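You operate a simulated robot arm through the tools that you are given. There is no shell and no other tool. Be economical: measure what you need, move in short steps, check, and stop when the job is done.

Carry out the task below with a simulated robot arm. There is one attempt and no reset: what you move stays moved.

TASK
Take the plain muffin and put it on the white saucer. Then put one of the wilted plants from the sideboard top on top of the purple coiled lead.

It is judged by the outcome, as a careful person would: the job done as asked, and still so three seconds after it is handed in. It fails if anything else is knocked over, pushed out of place, dropped, spilled or broken.

THE ROBOT
A 7-joint arm with a two-finger parallel gripper, fixed in place. Base frame: the origin is at the foot of the arm, x ahead of it, y to its left, z up; the work surface is at about z = 800. Lengths are in mm, angles in degrees, forces in N, time in s.
With the tool pointing down near the work surface it reaches from about 300 to 700 mm from the base axis. Its first joint turns from -66.0 to 66.0 degrees. Payload 1.57 kg.
Tool frame: the origin (TCP) lies between the finger pads and is the grasp point; the fingertips stand 30 mm ahead of it; z points along the fingers, y is the line along which they close. The gripper opens to 110 mm. The fingers are 24 mm wide and 12 mm thick; the gripper's body (48 by 112 mm) begins 78 mm behind the TCP.
Orientation is told as [roll, pitch, yaw] about the base's x, y, z axes, in that order, counted from this pose: with the fingers straight down and closing along the base's y, the tool's x points along the base's -x, its y along +y and its z along -z.

THE INTERFACE
- The arm moves only by the tool servo_tool. Its argument "series" is one flat list of numbers, 7 for each row, row after row: the shift along the tool's x, y, z in cm, then the turn, a rotation vector about the tool's x, y, z in degrees, then the opening, from 0 (shut) to 1 (fully open). In form: [tx, ty, tz, ax, ay, az, grip, tx, ty, tz, ax, ay, az, grip, ...]. A call has 1 to 12 rows; each row is the pose to reach, as a shift and turn from the pose commanded when the call began, along the tool's axes at that moment. A row lasts 0.2 s, in which the tool goes at most 50 mm and 8.6 degrees; a call with a longer step from one row to the next is refused whole, and so is a gripper value outside its range. A pose out of reach is approached as far as the arm can. The call stops where the force on the tool passes 40 N (or 10 N more than at its start, if that is more) or the arm is blocked; 0.2 s more then pass. The fingers move at their own pace (about 108 mm/s each) and stop on an object; they squeeze with about 39 N. The grip force told is the motor's: it shows also when the fingers shut on nothing. Time passes only in rows, and 0.2 s behind the last, so rows that repeat a pose let the fingers close. It gives the time, the measured TCP pose, the force on the tool (base axes), the opening and the grip force at its end, in the units of the frame above (readings bear some noise).
- Cameras (640 x 400 px; columns grow to the right, rows downward): "scene" is fixed at [163.9, -394.9, 1395.9]; the picture's right is [0.78, -0.62, 0.00], its down [-0.40, -0.51, -0.76] and it looks along [0.47, 0.60, -0.64] (base axes); focal length 316 px, centre (320, 200). "wrist" rides on the gripper at [-36, 0, -80] in the tool frame; the picture's right is [0.00, -1.00, 0.00], its down [0.97, 0.00, -0.24] and it looks along [0.24, 0.00, 0.97] (tool axes); focal length 218 px, centre (320, 200).
- capture(camera): a new picture of that camera. No time passes.
- measure_at(camera, pixels): for up to 12 pixels [column, row] of the newest picture of that camera ("zoom" is the newest enlarged one), the place [x, y, z] in the base frame of the surface seen there, good to about 3 mm. No time passes.
- inspect(camera, box): a new picture of the part [left, top, right, bottom] of that camera's present view, enlarged. No time passes.
- hand_in(): hands the job in; it is judged then, once.

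Work in short steps. Measure before you move; look again where a grasp or a placing could have gone wrong, and mend it. You have 80 turns and 38 pictures in all, the two below and enlarged ones among them. Open the gripper and draw the arm clear of the work before you hand the job in, unless the task says otherwise; then end with one line.

The tools are called after "Request:" as a command line: name --argument value ..., lists and objects as JSON in quotes. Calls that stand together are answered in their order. servo_tool: Moves the arm, as the interface text tells. Its arguments: {"type":"object","properties":{"series":{"type":"array"}},"required":["series"]} The other tools are called the same way: capture (camera) takes a picture; measure_at (camera, pixels) gives the place of the surface under pixels of a picture; inspect (camera, box) takes an enlarged picture of a part of a camera's view; hand_in () hands the job in.

At the start:

```text
clock: 0.0
eef_pos: [372.9, 45.2, 1144.6]
tool_rot: [0.0, -0.1, 0.0]
ft_force: [-0.8, 0.3, -0.5]
grip_width: 109.9
finger_force: 0.0
```

scene: 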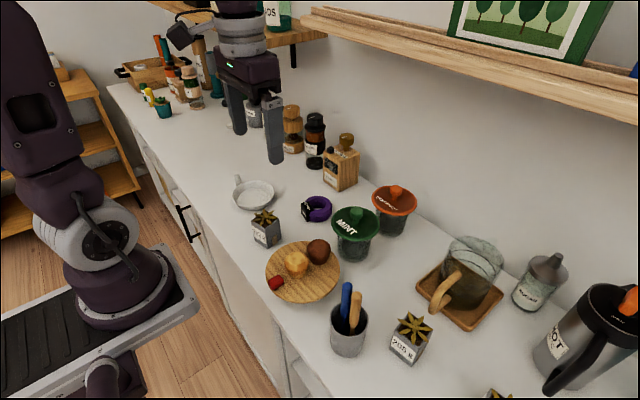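
wrist: 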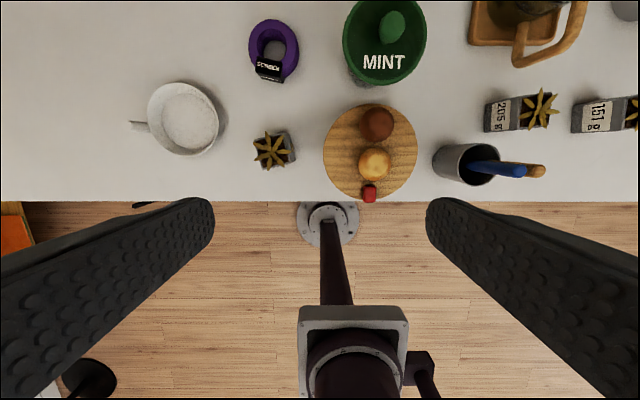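

The board at about (303,272) holds a yellow and a brown muffin. I'll enlarge the scene to identify the objects.

Request:
inspect --camera "scene" --box '[220, 160, 460, 310]'

Request:
inspect --camera "wrist" --box '[120, 0, 440, 200]'

Request:
measure_at --camera "wrist" --pixels '[[374, 163], [376, 124], [187, 120], [160, 120], [273, 150], [274, 48], [290, 48], [345, 150], [530, 108], [369, 193], [257, 48], [273, 25]]'

```text
2.67 times, centred on (340, 235) of scene
```

zoom: 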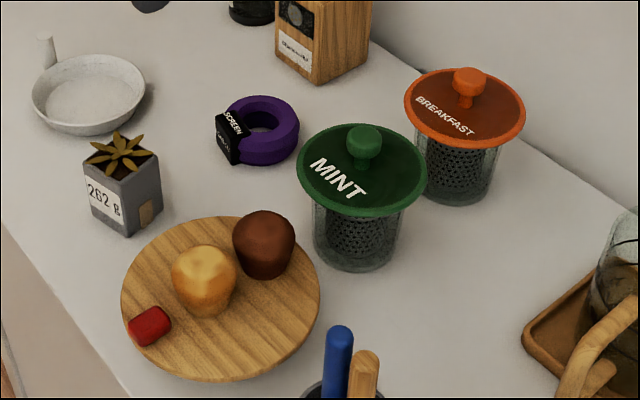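

```text
2.00 times, centred on (280, 100) of wrist
```

zoom: 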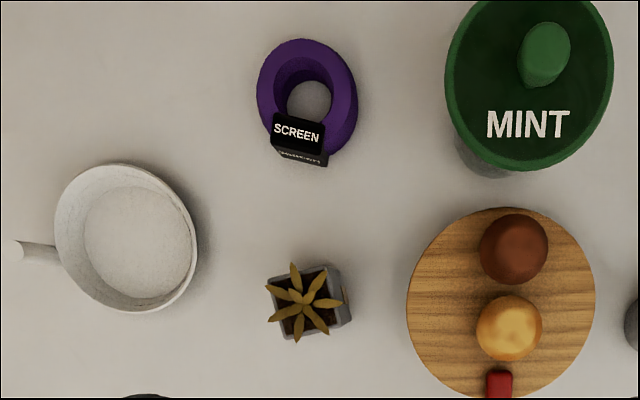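

```text
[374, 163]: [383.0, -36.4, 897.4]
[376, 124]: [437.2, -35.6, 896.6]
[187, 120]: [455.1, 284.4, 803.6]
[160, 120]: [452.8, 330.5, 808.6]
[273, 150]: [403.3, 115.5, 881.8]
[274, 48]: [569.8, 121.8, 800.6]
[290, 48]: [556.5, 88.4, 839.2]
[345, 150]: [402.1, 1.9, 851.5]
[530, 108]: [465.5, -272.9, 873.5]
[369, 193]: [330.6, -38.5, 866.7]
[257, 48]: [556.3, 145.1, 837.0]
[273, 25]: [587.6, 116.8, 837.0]
```

Request:
measure_at --camera "zoom" --pixels '[[60, 225], [195, 235], [125, 168], [140, 308], [90, 235], [185, 235], [130, 190], [140, 285], [297, 118], [300, 150], [280, 145], [322, 130]]'

Request:
inspect --camera "scene" --box '[225, 165, 345, 240]'

```text
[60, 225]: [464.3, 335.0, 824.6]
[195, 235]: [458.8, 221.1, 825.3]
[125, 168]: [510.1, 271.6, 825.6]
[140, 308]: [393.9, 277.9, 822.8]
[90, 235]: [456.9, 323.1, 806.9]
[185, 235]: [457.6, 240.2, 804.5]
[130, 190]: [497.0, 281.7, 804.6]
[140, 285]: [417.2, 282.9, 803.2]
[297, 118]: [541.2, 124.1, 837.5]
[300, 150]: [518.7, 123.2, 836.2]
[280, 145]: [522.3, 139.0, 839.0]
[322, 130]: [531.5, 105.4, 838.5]
```

```text
5.33 times, centred on (285, 202) of scene
```

zoom: 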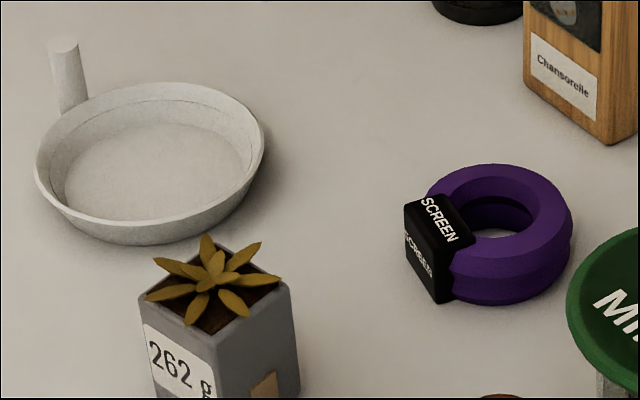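

Request:
measure_at --camera "zoom" --pixels '[[445, 185], [490, 168], [560, 205], [500, 265], [450, 240], [410, 210], [435, 198], [288, 288], [188, 324], [145, 300], [230, 243], [510, 200]]'

Request:
measure_at --camera "wrist" --pixels '[[294, 160], [275, 169], [289, 134], [351, 167], [397, 165], [374, 181], [376, 144], [420, 150], [330, 180]]'

```text
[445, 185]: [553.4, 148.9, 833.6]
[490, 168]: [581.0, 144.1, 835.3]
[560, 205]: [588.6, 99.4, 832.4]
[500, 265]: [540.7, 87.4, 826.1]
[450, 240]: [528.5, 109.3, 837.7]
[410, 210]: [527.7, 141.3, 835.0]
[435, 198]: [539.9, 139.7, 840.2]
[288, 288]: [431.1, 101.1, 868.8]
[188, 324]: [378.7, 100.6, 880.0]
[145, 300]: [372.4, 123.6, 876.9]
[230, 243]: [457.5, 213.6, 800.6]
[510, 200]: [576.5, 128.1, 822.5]
```

```text
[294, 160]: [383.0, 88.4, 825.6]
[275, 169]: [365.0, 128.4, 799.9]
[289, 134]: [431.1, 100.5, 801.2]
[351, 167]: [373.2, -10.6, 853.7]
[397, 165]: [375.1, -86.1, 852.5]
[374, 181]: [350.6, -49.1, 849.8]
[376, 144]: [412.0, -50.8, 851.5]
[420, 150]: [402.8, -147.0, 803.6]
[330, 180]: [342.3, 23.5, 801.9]
```

The plain (yellow) muffin is near (383,-40), top at 897, on a board whose top is about 851. I go above it for a closer look.

Request:
servo_tool --series '[-0.3, -2.2, 3, 0, 0, 0, 1, -0.6, -4.4, 6, 0, 0, 0, 1, -0.9, -6.6, 9, 0, 0, 0, 1, -1.0, -8.6, 12, 0, 0, 0, 1, -1.0, -8.6, 15, 0, 0, 0, 1, -1.0, -8.6, 15, 0, 0, 0, 1]'

Request:
capture --camera "wrist"

```text
clock: 1.4
eef_pos: [382.0, -38.8, 994.0]
tool_rot: [-0.1, -0.1, 0.0]
ft_force: [-0.1, 0.3, -0.2]
grip_width: 109.8
finger_force: 0.1
```

```text
32 pictures are left
```

wrist: 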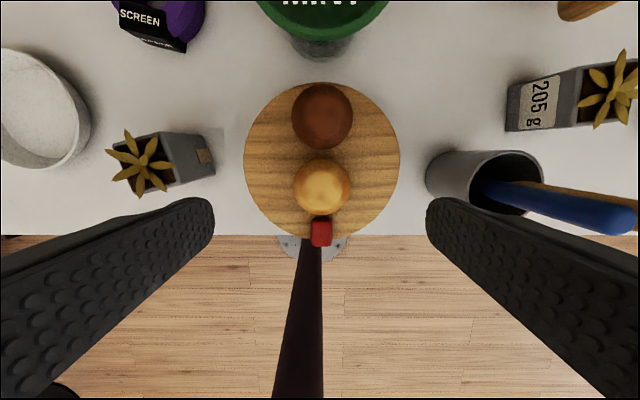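

Request:
measure_at --camera "wrist" --pixels '[[321, 186], [321, 165], [321, 205], [297, 186], [346, 186], [321, 140], [321, 110], [321, 232], [435, 175], [214, 165]]'

```text
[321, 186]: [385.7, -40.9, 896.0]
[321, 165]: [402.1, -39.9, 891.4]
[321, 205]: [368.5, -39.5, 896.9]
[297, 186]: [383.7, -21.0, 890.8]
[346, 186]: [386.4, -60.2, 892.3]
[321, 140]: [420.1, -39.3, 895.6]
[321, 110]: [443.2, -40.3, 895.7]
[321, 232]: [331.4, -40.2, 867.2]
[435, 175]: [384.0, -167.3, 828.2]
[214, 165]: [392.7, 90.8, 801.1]
```

Muffin centre is (384,-40), about 46 wide, with free space on both y sides. I descend to z≈886 and close.

Request:
servo_tool --series '[-0.2, -0.1, 4, 0, 0, 0, 1, -0.2, -0.1, 7, 0, 0, 0, 1, -0.2, -0.1, 9, 0, 0, 0, 1, -0.2, -0.1, 10.2, 0, 0, 0, 1, -0.2, -0.1, 10.7, 0, 0, 0, 1, -0.2, -0.1, 10.8, 0, 0, 0, 1, -0.2, -0.1, 10.8, 0, 0, 0, 0.7, -0.2, -0.1, 10.8, 0, 0, 0, 0.5, -0.2, -0.1, 10.8, 0, 0, 0, 0.3, -0.2, -0.1, 10.8, 0, 0, 0, 0.3, -0.2, -0.1, 10.8, 0, 0, 0, 0.3]'

Request:
inspect --camera "scene" --box '[220, 180, 380, 320]'

```text
clock: 3.8
eef_pos: [383.7, -43.2, 888.3]
tool_rot: [0.1, 0.0, 0.0]
ft_force: [0.3, -0.3, 0.4]
grip_width: 49.2
finger_force: 39.0
```

```text
2.86 times, centred on (300, 250) of scene
```

zoom: 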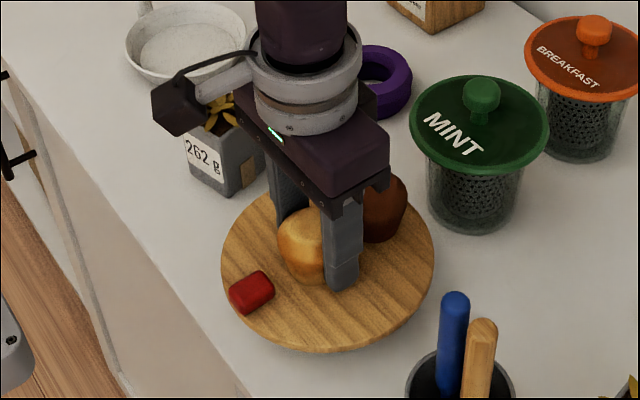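

The muffin is gripped (49 mm, 39 N). I lift it straight up.

Request:
servo_tool --series '[0, 0, -1, 0, 0, 0, 0.3, 0, 0, -3, 0, 0, 0, 0.3, 0, 0, -6, 0, 0, 0, 0.3, 0, 0, -9, 0, 0, 0, 0.3, 0, 0, -9, 0, 0, 0, 0.3]'

Request:
capture --camera "scene"

```text
clock: 5.0
eef_pos: [380.5, -44.4, 978.1]
tool_rot: [0.1, 0.0, 0.0]
ft_force: [0.3, 1.1, -0.5]
grip_width: 48.9
finger_force: 39.2
```

```text
30 pictures are left
```

scene: 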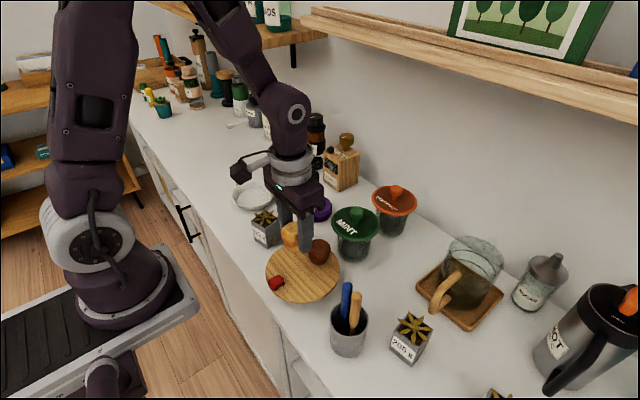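

It is held. I carry it over the dish centre (456,280), at constant height.

Request:
servo_tool --series '[-0.5, 2, 0, 0, 0, 0, 0.3, -1.3, 6, 0, 0, 0, 0, 0.3, -2.2, 10, 0, 0, 0, 0, 0.3, -3.1, 14, 0, 0, 0, 0, 0.3, -4, 18, 0, 0, 0, 0, 0.3, -4.9, 22, 0, 0, 0, 0, 0.3, -5.8, 26, 0, 0, 0, 0, 0.3, -6.7, 29.5, 0, 0, 0, 0, 0.3, -7.4, 32, 0, 0, 0, 0, 0.3, -7.4, 32.4, 0, 0, 0, 0, 0.3, -7.4, 32.4, 0, 0, 0, 0, 0.3]'

Request:
capture --camera "wrist"

Request:
inspect --camera "scene" --box '[190, 120, 350, 220]'

```text
clock: 7.4
eef_pos: [457.8, 282.2, 975.3]
tool_rot: [0.1, 0.0, 0.0]
ft_force: [-0.8, 0.1, 0.3]
grip_width: 49.0
finger_force: 39.6
```

```text
29 pictures are left
```

wrist: 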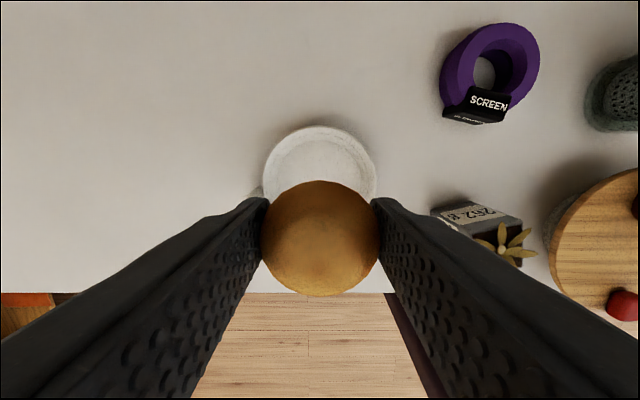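

```text
4.00 times, centred on (270, 170) of scene
```

zoom: 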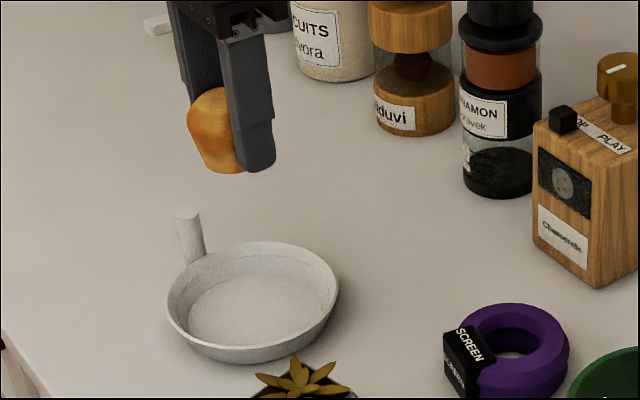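

Request:
measure_at --camera "zoom" --pixels '[[187, 213], [195, 250], [155, 25], [190, 300], [320, 270], [255, 250], [240, 352]]'

Request:
inspect --camera "scene" --box '[120, 40, 320, 165]'

```text
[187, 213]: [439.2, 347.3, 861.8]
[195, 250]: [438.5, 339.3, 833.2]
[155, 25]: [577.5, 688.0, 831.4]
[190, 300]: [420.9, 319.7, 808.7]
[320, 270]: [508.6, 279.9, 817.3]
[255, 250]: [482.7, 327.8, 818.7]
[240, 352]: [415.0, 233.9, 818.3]
```

```text
3.20 times, centred on (220, 102) of scene
```

zoom: 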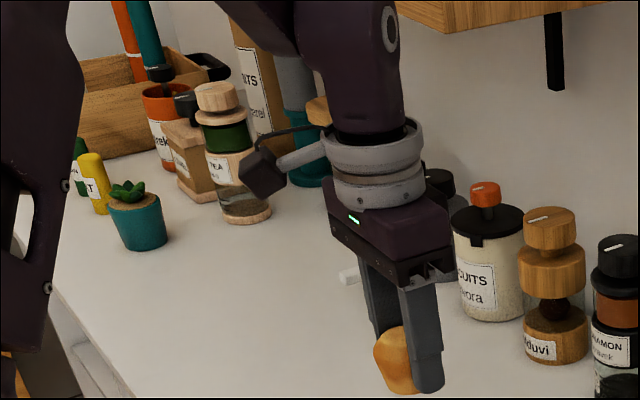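

The white dish (centre 454,278, floor 804, handle top 862) is the only white saucer-like item in reach. I lower the muffin toward the floor of it, stopping just above contact.

Request:
servo_tool --series '[0.4, -0.4, 3, 0, 0, 0, 0.3, 0.4, -0.4, 7, 0, 0, 0, 0.3, 0.4, -0.4, 10, 0, 0, 0, 0.3, 0.4, -0.4, 12, 0, 0, 0, 0.3, 0.4, -0.4, 12.8, 0, 0, 0, 0.3, 0.4, -0.4, 13.1, 0, 0, 0, 0.3, 0.4, -0.4, 13.1, 0, 0, 0, 0.3]'

Request:
inspect --camera "scene" --box '[210, 150, 306, 220]'

```text
clock: 9.0
eef_pos: [453.8, 277.2, 844.1]
tool_rot: [0.0, 0.1, 0.0]
ft_force: [1.1, -0.2, -0.2]
grip_width: 49.1
finger_force: 38.9
```

```text
5.71 times, centred on (258, 185) of scene
```

zoom: 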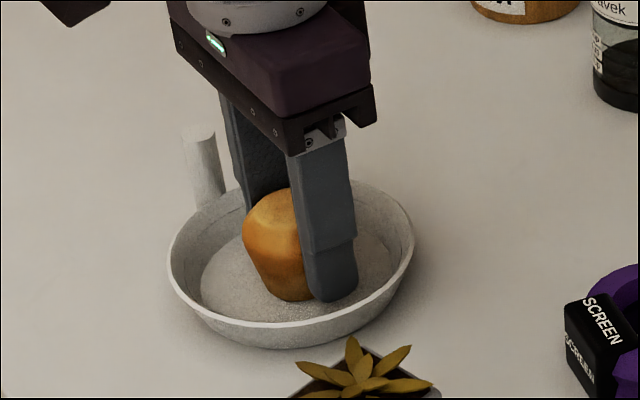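

The muffin is just over the dish floor. I ease down a little and open partially.

Request:
servo_tool --series '[0, 0, 0.15, 0, 0, 0, 0.3, 0, 0, 0.3, 0, 0, 0, 0.3, 0, 0, 0.3, 0, 0, 0, 0.3]'

```text
clock: 9.8
eef_pos: [454.3, 278.7, 842.4]
tool_rot: [0.0, 0.0, 0.0]
ft_force: [-0.2, 0.0, 3.6]
grip_width: 49.2
finger_force: 38.4
```

Contact (3.6 N upward). I open to about 62 mm, then rise.

Request:
servo_tool --series '[0, 0, 0, 0, 0, 0, 0.5, 0, 0, 0, 0, 0, 0, 0.57, 0, 0, 0, 0, 0, 0, 0.57, 0, 0, -1.5, 0, 0, 0, 0.57, 0, 0, -4, 0, 0, 0, 0.57, 0, 0, -8, 0, 0, 0, 0.57, 0, 0, -12, 0, 0, 0, 0.57, 0, 0, -15, 0, 0, 0, 0.8, 0, 0, -15, 0, 0, 0, 1]'

Request:
inspect --camera "scene" --box '[210, 140, 370, 250]'

```text
clock: 11.8
eef_pos: [456.6, 277.9, 995.7]
tool_rot: [0.0, 0.0, 0.0]
ft_force: [0.2, 0.1, 0.4]
grip_width: 109.7
finger_force: 0.0
```

```text
3.64 times, centred on (290, 195) of scene
```

zoom: 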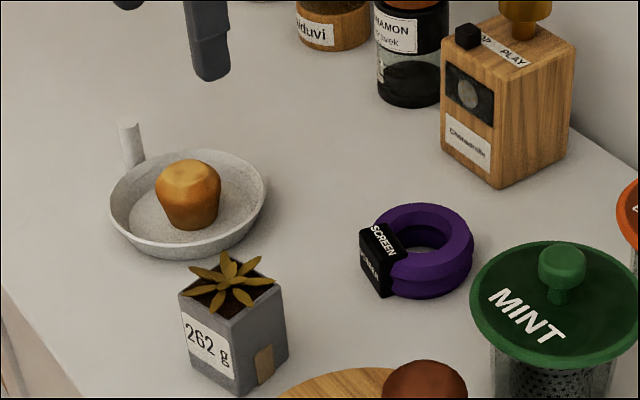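

The muffin sits in the dish. Next, the 262 g plant near (403,113); I move above it for a look.

Request:
servo_tool --series '[0.8, -2.5, 0, 0, 0, 0, 1, 2, -6, 0, 0, 0, 0, 1, 3.2, -9.5, 0, 0, 0, 0, 1, 4.4, -13, 0, 0, 0, 0, 1, 5.4, -16.2, 0, 0, 0, 0, 1, 5.4, -16.5, 0, 0, 0, 0, 1, 5.4, -16.5, 0, 0, 0, 0, 1]'

Request:
capture --camera "wrist"

```text
clock: 13.4
eef_pos: [399.5, 114.6, 992.9]
tool_rot: [0.0, -0.1, 0.0]
ft_force: [-0.3, 0.2, -0.1]
grip_width: 110.2
finger_force: 0.2
```

```text
24 pictures are left
```

wrist: 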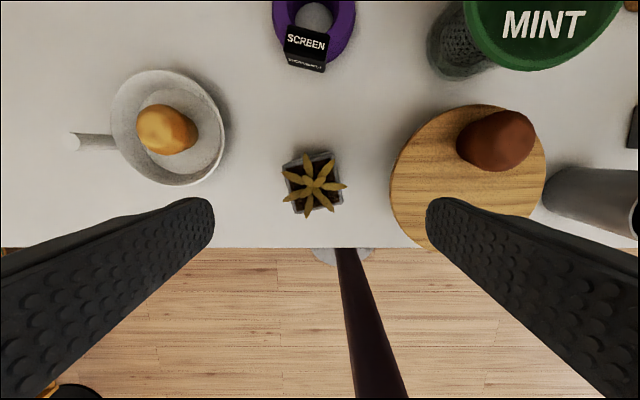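

Request:
inspect --camera "wrist" --box '[265, 140, 361, 225]'

```text
4.71 times, centred on (313, 182) of wrist
```

zoom: 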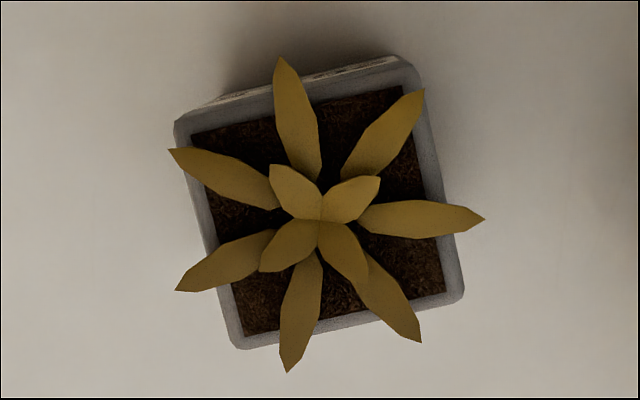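

Request:
measure_at --camera "zoom" --pixels '[[190, 128], [408, 75], [455, 292], [242, 338], [320, 215], [430, 160], [345, 325], [215, 245], [480, 220], [172, 152]]'

```text
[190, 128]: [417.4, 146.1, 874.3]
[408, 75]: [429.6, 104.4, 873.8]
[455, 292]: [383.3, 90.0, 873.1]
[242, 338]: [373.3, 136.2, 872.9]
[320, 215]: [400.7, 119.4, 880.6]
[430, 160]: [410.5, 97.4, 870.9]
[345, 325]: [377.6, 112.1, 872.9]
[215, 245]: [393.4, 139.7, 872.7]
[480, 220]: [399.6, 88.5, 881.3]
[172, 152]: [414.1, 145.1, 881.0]
```

The pot's centre is (401,119), rim at 873, yawed about 14.5°, with leaf tips overhanging its faces at z≈881. To avoid crushing leaves I'll grip low with a 35° tilt from the robot side. First I yaw.

Request:
servo_tool --series '[1.5, 0, 0, 0, 0, -7.2, 1, 3, 0, 0, 0, 0, -14.5, 1, 4, 0, 0, 0, 0, -14.5, 1, 4, 0, 0, 0, 0, -14.5, 1]'

Request:
servo_tool --series '[0.5, 0, 0, 0, -8, 0, 1, 1, 0, 0, 0, -16, 0, 1, 1.5, 0, 0, 0, -24, 0, 1, 2, 0, 0, 0, -32, 0, 1, 2, 0, 0, 0, -35, 0, 1, 2, 0, 0, 0, -35, 0, 1]'

```text
clock: 14.4
eef_pos: [360.0, 113.7, 993.5]
tool_rot: [0.0, 0.0, 14.6]
ft_force: [0.7, -0.8, -0.8]
grip_width: 110.2
finger_force: 0.1
```

```text
clock: 15.8
eef_pos: [357.5, 131.0, 976.5]
tool_rot: [4.7, -21.6, 15.9]
ft_force: [0.4, 0.2, -0.2]
grip_width: 110.0
finger_force: 0.1
out of reach, approached as far as the arm can: row 3, 4, 5, 6
```

A 35° tilt from the robot side is out of reach here. I undo the tilt and will tilt sideways instead.

Request:
servo_tool --series '[0, 0, 0, 0, 8, 0, 1, 0, 0, 0, 0, 16, 0, 1, 0, 0, 0, 0, 22, 0, 1, 0, 0, 0, 0, 22, 0, 1]'

```text
clock: 16.8
eef_pos: [357.1, 129.6, 975.7]
tool_rot: [4.3, 0.4, 17.6]
ft_force: [-0.3, -0.4, 0.2]
grip_width: 110.0
finger_force: 0.0
```

Request:
servo_tool --series '[-0.5, -0.5, 0, -2, 0, -8, 1, -1, -1, 0, -4, 0, -5, 1, -1, -1, -3, -4, 0, -3, 1, -1, -1, -3, -4, 0, -3, 1]'

Request:
capture --camera "scene"

```text
clock: 17.8
eef_pos: [370.9, 120.0, 1004.5]
tool_rot: [8.3, 0.0, 20.6]
ft_force: [0.5, 0.7, -0.2]
grip_width: 109.9
finger_force: 0.0
```

```text
22 pictures are left
```

scene: 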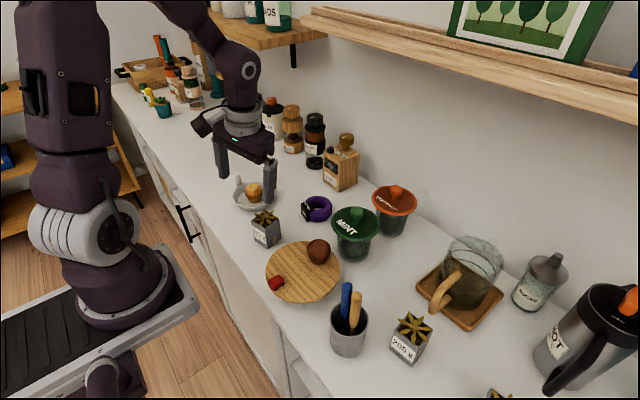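

Request:
measure_at --camera "scene" --pixels '[[314, 120], [347, 140], [340, 155], [330, 150], [355, 212], [338, 222], [395, 192], [291, 110], [352, 158], [370, 228], [315, 45], [300, 30]]'

```text
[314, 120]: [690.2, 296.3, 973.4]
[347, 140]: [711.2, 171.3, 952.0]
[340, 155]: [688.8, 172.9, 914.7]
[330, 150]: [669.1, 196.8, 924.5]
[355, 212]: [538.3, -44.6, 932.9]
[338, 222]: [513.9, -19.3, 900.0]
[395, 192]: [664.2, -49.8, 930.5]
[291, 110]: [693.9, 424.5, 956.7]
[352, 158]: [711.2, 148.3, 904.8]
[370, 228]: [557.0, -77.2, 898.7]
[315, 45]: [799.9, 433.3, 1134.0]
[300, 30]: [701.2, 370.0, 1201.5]
```

Obstacles: mint lid edge near y≈12, wooden box from x≈660. Approach from the left (+y) side is free. I level the roll, then yaw to -75.5°.

Request:
servo_tool --series '[0, 0, 0, 4.2, 0, 0, 1, 0, 0, 0, 8.3, 0, 0, 1, 0, 0, 0, 8.3, 0, 0, 1]'

Request:
servo_tool --series '[0, 1, 0, 0, 0, 8, 1, 0, 2, 0, 0, 0, 16, 1, 0, 3, 0, 0, 0, 24, 1, 0, 4, 0, 0, 0, 32, 1, 0, 5, 0, 0, 0, 40, 1, 0, 6, 0, 0, 0, 48, 1, 0, 7, 0, 0, 0, 56, 1, 0, 7, 0, 0, 0, 64, 1, 0, 7, 0, 0, 0, 72, 1, 0, 7, 0, 0, 0, 80, 1, 0, 7, 0, 0, 0, 88, 1, 0, 7, 0, 0, 0, 96, 1]'

```text
clock: 18.6
eef_pos: [370.5, 119.9, 1004.6]
tool_rot: [-0.1, 0.0, 20.6]
ft_force: [0.5, -0.5, -0.1]
grip_width: 110.1
finger_force: 0.1
```

```text
clock: 21.2
eef_pos: [346.3, 185.5, 1004.8]
tool_rot: [0.0, 0.0, -75.5]
ft_force: [-0.4, 0.1, 0.0]
grip_width: 109.9
finger_force: 0.1
```

Now tilt 40° at height, over the pre-grasp spot.

Request:
servo_tool --series '[0, 0.7, 0, 0, -8, 0, 1, 0, 1.4, 0, 0, -16, 0, 1, -0.1, 2.1, 0, 0, -24, 0, 1, -0.2, 2.9, 0.5, 0, -32, 0, 1, -0.4, 3.6, 1, 0, -40, 0, 1, -0.4, 3.6, 2, 0, -40, 0, 1, -0.4, 3.6, 2, 0, -40, 0, 1]'

Request:
capture --camera "wrist"

```text
clock: 22.8
eef_pos: [382.6, 191.7, 983.6]
tool_rot: [0.0, -40.0, -75.4]
ft_force: [-0.1, -0.6, 0.5]
grip_width: 109.7
finger_force: 0.1
```

```text
21 pictures are left
```

wrist: 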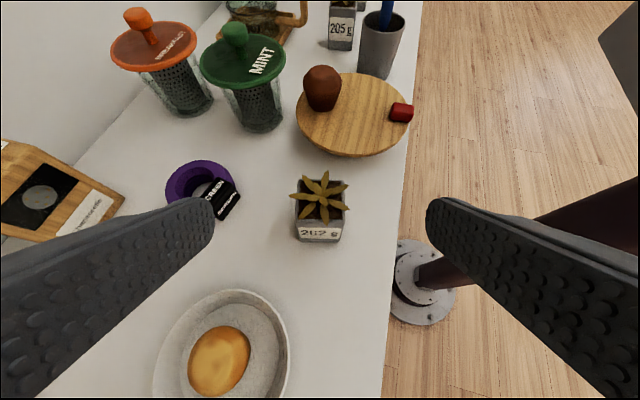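

Reached, and the pot (320,215) is square to the fingers. I go down and then along the approach line, stopping 40 mm short.

Request:
servo_tool --series '[1.9, 0, 2.2, 0, 0, 0, 1, 3.75, 0, 4.5, 0, 0, 0, 1, 3.75, 0, 7.5, 0, 0, 0, 1, 3.75, 0, 10, 0, 0, 0, 1, 3.75, 0, 11.5, 0, 0, 0, 1, 3.75, 0, 11.5, 0, 0, 0, 1]'

Request:
capture --camera "wrist"

Request:
inspect --camera "scene" --box '[210, 160, 338, 260]'

```text
clock: 24.2
eef_pos: [393.0, 146.3, 871.2]
tool_rot: [0.0, -40.1, -75.4]
ft_force: [0.2, -0.3, -0.6]
grip_width: 110.0
finger_force: 0.1
```

```text
20 pictures are left
```

wrist: 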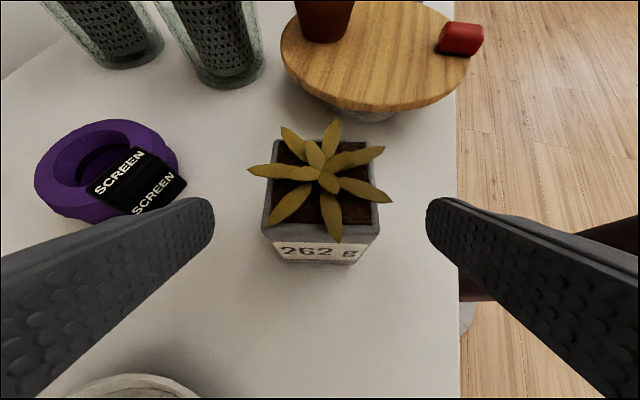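

```text
4.00 times, centred on (274, 210) of scene
```

zoom: 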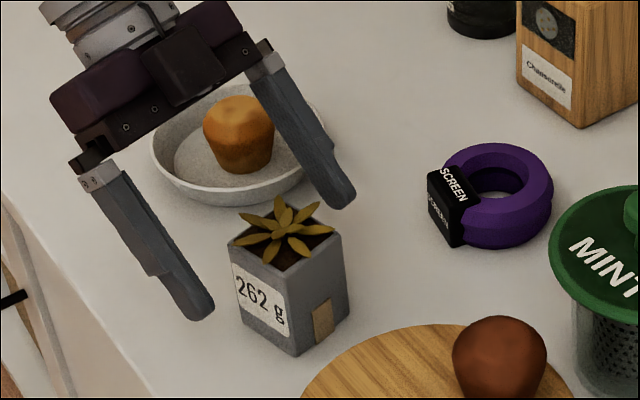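

Well centred. I advance the last 40 mm and close on the pot.

Request:
servo_tool --series '[0, 0, 2, 0, 0, 0, 1, 0, 0, 3.3, 0, 0, 0, 1, 0, 0, 3.9, 0, 0, 0, 1, 0, 0, 3.9, 0, 0, 0, 1, 0, 0, 3.9, 0, 0, 0, 0.8, 0, 0, 3.9, 0, 0, 0, 0.6, 0, 0, 3.9, 0, 0, 0, 0.45, 0, 0, 3.9, 0, 0, 0, 0.3, 0, 0, 3.9, 0, 0, 0, 0.3, 0, 0, 3.9, 0, 0, 0, 0.3]'

Request:
capture --camera "wrist"

Request:
inspect --camera "scene" --box '[210, 160, 338, 260]'

```text
clock: 26.4
eef_pos: [400.5, 123.6, 844.8]
tool_rot: [0.0, -40.1, -75.4]
ft_force: [-1.7, -0.4, 1.2]
grip_width: 49.7
finger_force: 39.4
```

```text
18 pictures are left
```

wrist: 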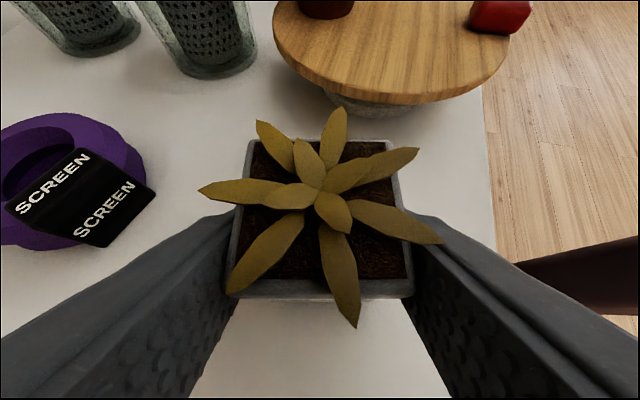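

```text
4.00 times, centred on (274, 210) of scene
```

zoom: 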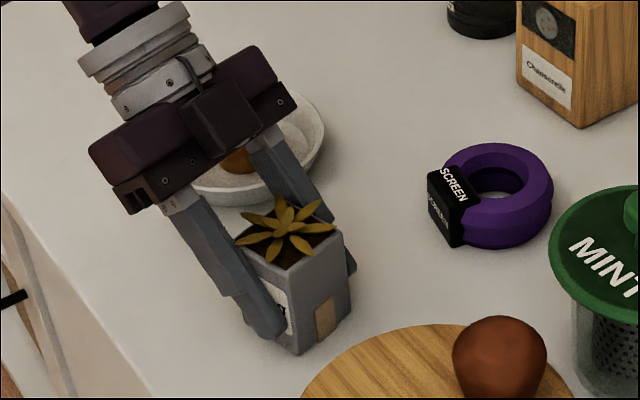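

Firm grip on the pot, leaves free. I lift straight up 100 mm.

Request:
servo_tool --series '[-0.64, 0, -0.77, 0, 0, 0, 0.3, -1.93, 0, -2.3, 0, 0, 0, 0.3, -3.86, 0, -4.6, 0, 0, 0, 0.3, -5.8, 0, -6.9, 0, 0, 0, 0.3, -6.43, 0, -7.66, 0, 0, 0, 0.3, -6.43, 0, -7.66, 0, 0, 0, 0.3]'

Request:
capture --camera "wrist"

Request:
inspect --camera "scene" --box '[230, 130, 390, 255]'

```text
clock: 27.8
eef_pos: [399.7, 121.4, 943.2]
tool_rot: [0.0, -40.0, -75.2]
ft_force: [-0.1, -1.0, -3.0]
grip_width: 49.8
finger_force: 38.7
```

```text
16 pictures are left
```

wrist: 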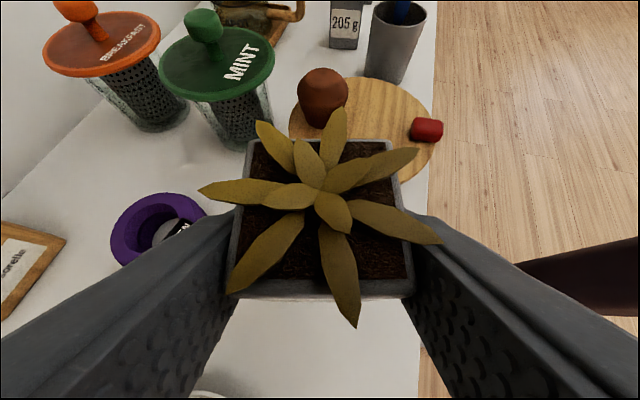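

```text
3.20 times, centred on (310, 192) of scene
```

zoom: 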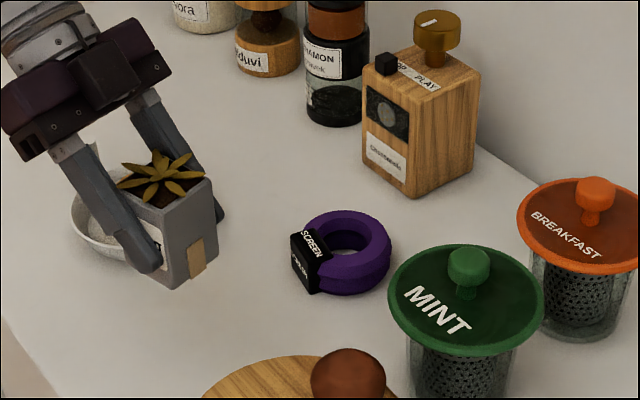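

Request:
measure_at --camera "zoom" --pixels '[[376, 238], [350, 217], [347, 266], [317, 228], [385, 245], [352, 211], [308, 240], [300, 250], [325, 255], [370, 225], [345, 243], [330, 215]]'

```text
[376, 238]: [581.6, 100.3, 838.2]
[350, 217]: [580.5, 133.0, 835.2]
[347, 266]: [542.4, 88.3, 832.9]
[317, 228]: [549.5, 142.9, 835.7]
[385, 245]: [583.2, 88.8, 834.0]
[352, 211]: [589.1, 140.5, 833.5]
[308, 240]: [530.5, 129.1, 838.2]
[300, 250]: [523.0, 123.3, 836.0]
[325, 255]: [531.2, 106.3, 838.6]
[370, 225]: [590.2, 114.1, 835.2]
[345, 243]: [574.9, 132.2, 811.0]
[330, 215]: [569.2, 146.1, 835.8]
```

Ring centre is about (562,117), top at 838. I carry the pot horizontally until it is above it.

Request:
servo_tool --series '[-0.32, 1.56, 0.27, 0, 0, 0, 0.3, -0.95, 4.68, 0.8, 0, 0, 0, 0.3, -1.58, 7.8, 1.33, 0, 0, 0, 0.3, -2.22, 10.9, 1.86, 0, 0, 0, 0.3, -2.85, 14, 2.39, 0, 0, 0, 0.3, -3.17, 15.6, 2.66, 0, 0, 0, 0.3, -3.17, 15.6, 2.66, 0, 0, 0, 0.3]'

Request:
capture --camera "scene"

Request:
capture --camera "wrist"

```text
clock: 29.4
eef_pos: [560.1, 123.1, 943.2]
tool_rot: [-0.1, -40.0, -75.3]
ft_force: [-0.4, 0.0, -3.0]
grip_width: 50.0
finger_force: 38.1
```

```text
14 pictures are left
```

scene: 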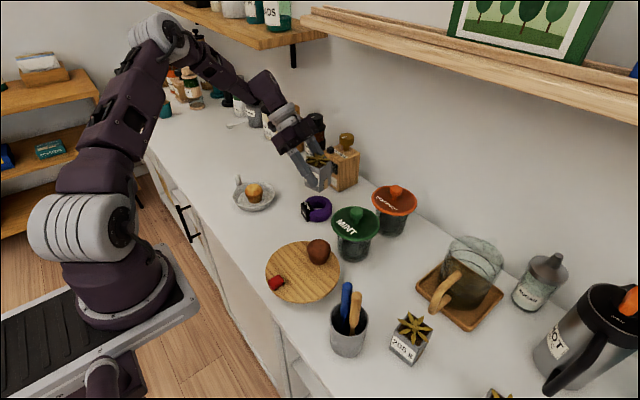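

```text
13 pictures are left
```

wrist: 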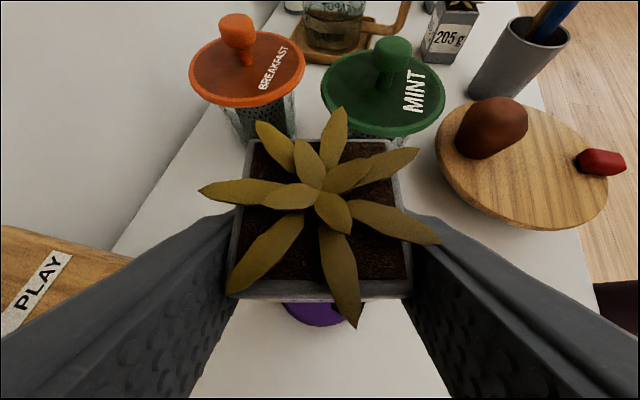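

Above the ring. I lower vertically about 57 mm, stopping just over it.

Request:
servo_tool --series '[1.1, 0.1, 1.5, 0, 0, 0, 0.3, 2.4, 0.1, 3, 0, 0, 0, 0.3, 3.2, 0.1, 4, 0, 0, 0, 0.3, 3.55, 0.1, 4.45, 0, 0, 0, 0.3, 3.55, 0.1, 4.45, 0, 0, 0, 0.3]'

Request:
inspect --camera "scene" --box '[270, 150, 366, 230]'

```text
clock: 30.6
eef_pos: [562.3, 121.6, 887.1]
tool_rot: [0.0, -39.9, -75.4]
ft_force: [-0.2, 0.1, -3.1]
grip_width: 49.8
finger_force: 38.9
```

```text
5.00 times, centred on (318, 190) of scene
```

zoom: 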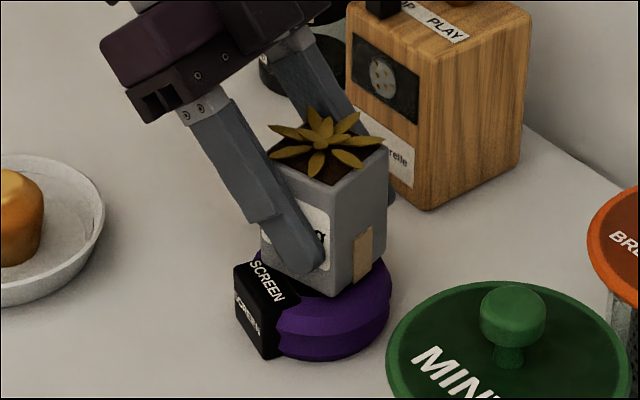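

Aligned just above the ring. I ease down in small steps, watching the force.

Request:
servo_tool --series '[0.1, 0, 0.11, 0, 0, 0, 0.3, 0.19, 0, 0.23, 0, 0, 0, 0.3, 0.26, 0, 0.31, 0, 0, 0, 0.3, 0.26, 0, 0.31, 0, 0, 0, 0.3]'

```text
clock: 31.6
eef_pos: [562.3, 123.1, 882.3]
tool_rot: [0.0, -40.0, -75.3]
ft_force: [0.7, 0.1, -2.3]
grip_width: 49.8
finger_force: 39.1
```

Request:
servo_tool --series '[0.06, 0, 0.08, 0, 0, 0, 0.3, 0.1, 0, 0.12, 0, 0, 0, 0.3, 0.1, 0, 0.12, 0, 0, 0, 0.3]'

```text
clock: 32.4
eef_pos: [562.4, 123.0, 881.1]
tool_rot: [0.1, -40.0, -75.4]
ft_force: [0.0, -0.7, -2.7]
grip_width: 50.3
finger_force: 38.7
```

Request:
servo_tool --series '[0.06, 0, 0.08, 0, 0, 0, 0.3, 0.13, 0, 0.15, 0, 0, 0, 0.3, 0.13, 0, 0.15, 0, 0, 0, 0.3]'

Request:
inspect --camera "scene" --box '[285, 165, 349, 225]'

```text
clock: 33.2
eef_pos: [562.1, 122.6, 880.1]
tool_rot: [0.0, -40.0, -75.5]
ft_force: [-2.2, 2.9, 22.8]
grip_width: 49.7
finger_force: 38.7
```

```text
6.67 times, centred on (317, 195) of scene
```

zoom: 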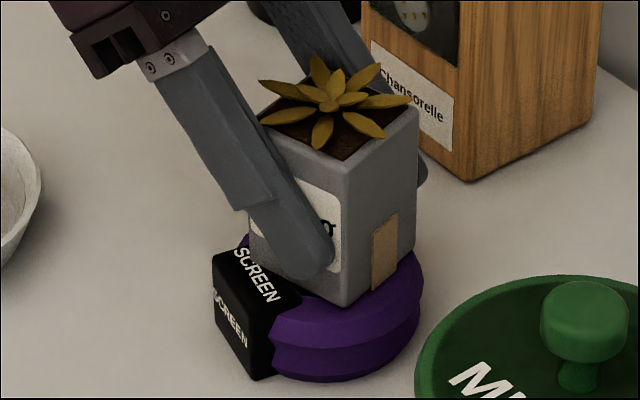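

Contact (about 25 N). I relieve slightly, then open gradually.

Request:
servo_tool --series '[-0.04, 0, -0.05, 0, 0, 0, 0.3, -0.04, 0, -0.05, 0, 0, 0, 0.48, -0.04, 0, -0.05, 0, 0, 0, 0.6, -0.04, 0, -0.05, 0, 0, 0, 0.8, -0.04, 0, -0.05, 0, 0, 0, 0.9, -0.04, 0, -0.05, 0, 0, 0, 0.9]'

Request:
inspect --camera "scene" --box '[270, 150, 366, 230]'

```text
clock: 34.6
eef_pos: [563.4, 121.9, 880.5]
tool_rot: [-0.1, -39.9, -75.3]
ft_force: [0.4, -0.1, -0.1]
grip_width: 99.1
finger_force: 0.0
```

```text
5.00 times, centred on (318, 190) of scene
```

zoom: 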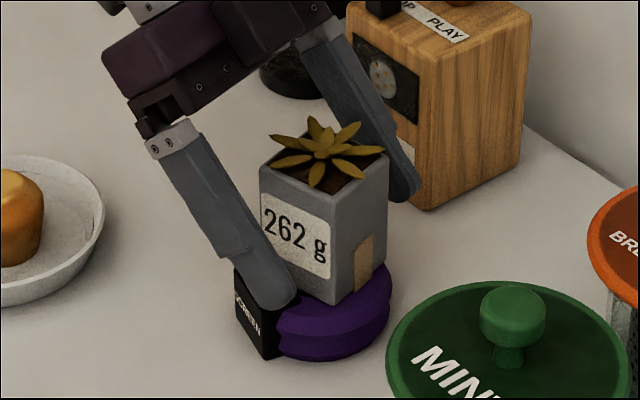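

The plant stands on the coil, fingers free. I retreat along the approach line.

Request:
servo_tool --series '[0, 0, -1.5, 0, 0, 0, 0.9, 0, 0, -4, 0, 0, 0, 0.9, 0, 0, -8, 0, 0, 0, 0.9, 0, 0, -12, 0, 0, 0, 0.9, 0, 0, -15, 0, 0, 0, 0.9, -2, -4, -16, 0, 0, 0, 0.9, -3, -8, -17, 0, 0, 0, 0.9, -3, -8, -17, 0, 0, 0, 0.9, -3, -8, -17, 0, 0, 0, 0.9]'

Request:
capture --camera "scene"

Request:
inspect --camera "scene" --box '[220, 150, 380, 260]'

```text
clock: 36.6
eef_pos: [457.9, 182.2, 1025.6]
tool_rot: [-0.1, -40.0, -75.4]
ft_force: [0.5, 0.2, -0.4]
grip_width: 99.0
finger_force: 0.0
```

```text
9 pictures are left
```

scene: 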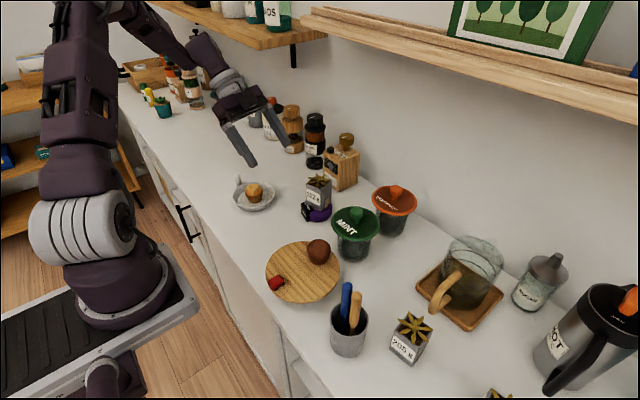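

```text
3.64 times, centred on (300, 205) of scene
```

zoom: 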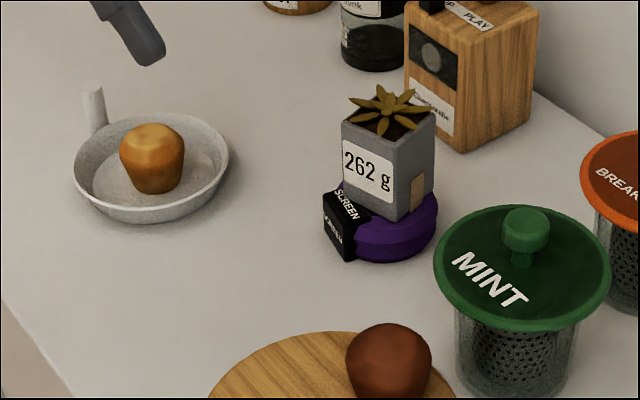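

The muffin is on the saucer, the plant stands on the coil, everything else is undisturbed, and the arm is clear. I hand in.

Request:
hand_in

```text
The job is handed in.
```

The plain muffin is on the white saucer (I took this to be the white handled dish), and the wilted 262 g plant stands on top of the purple coiled lead. The job is handed in.
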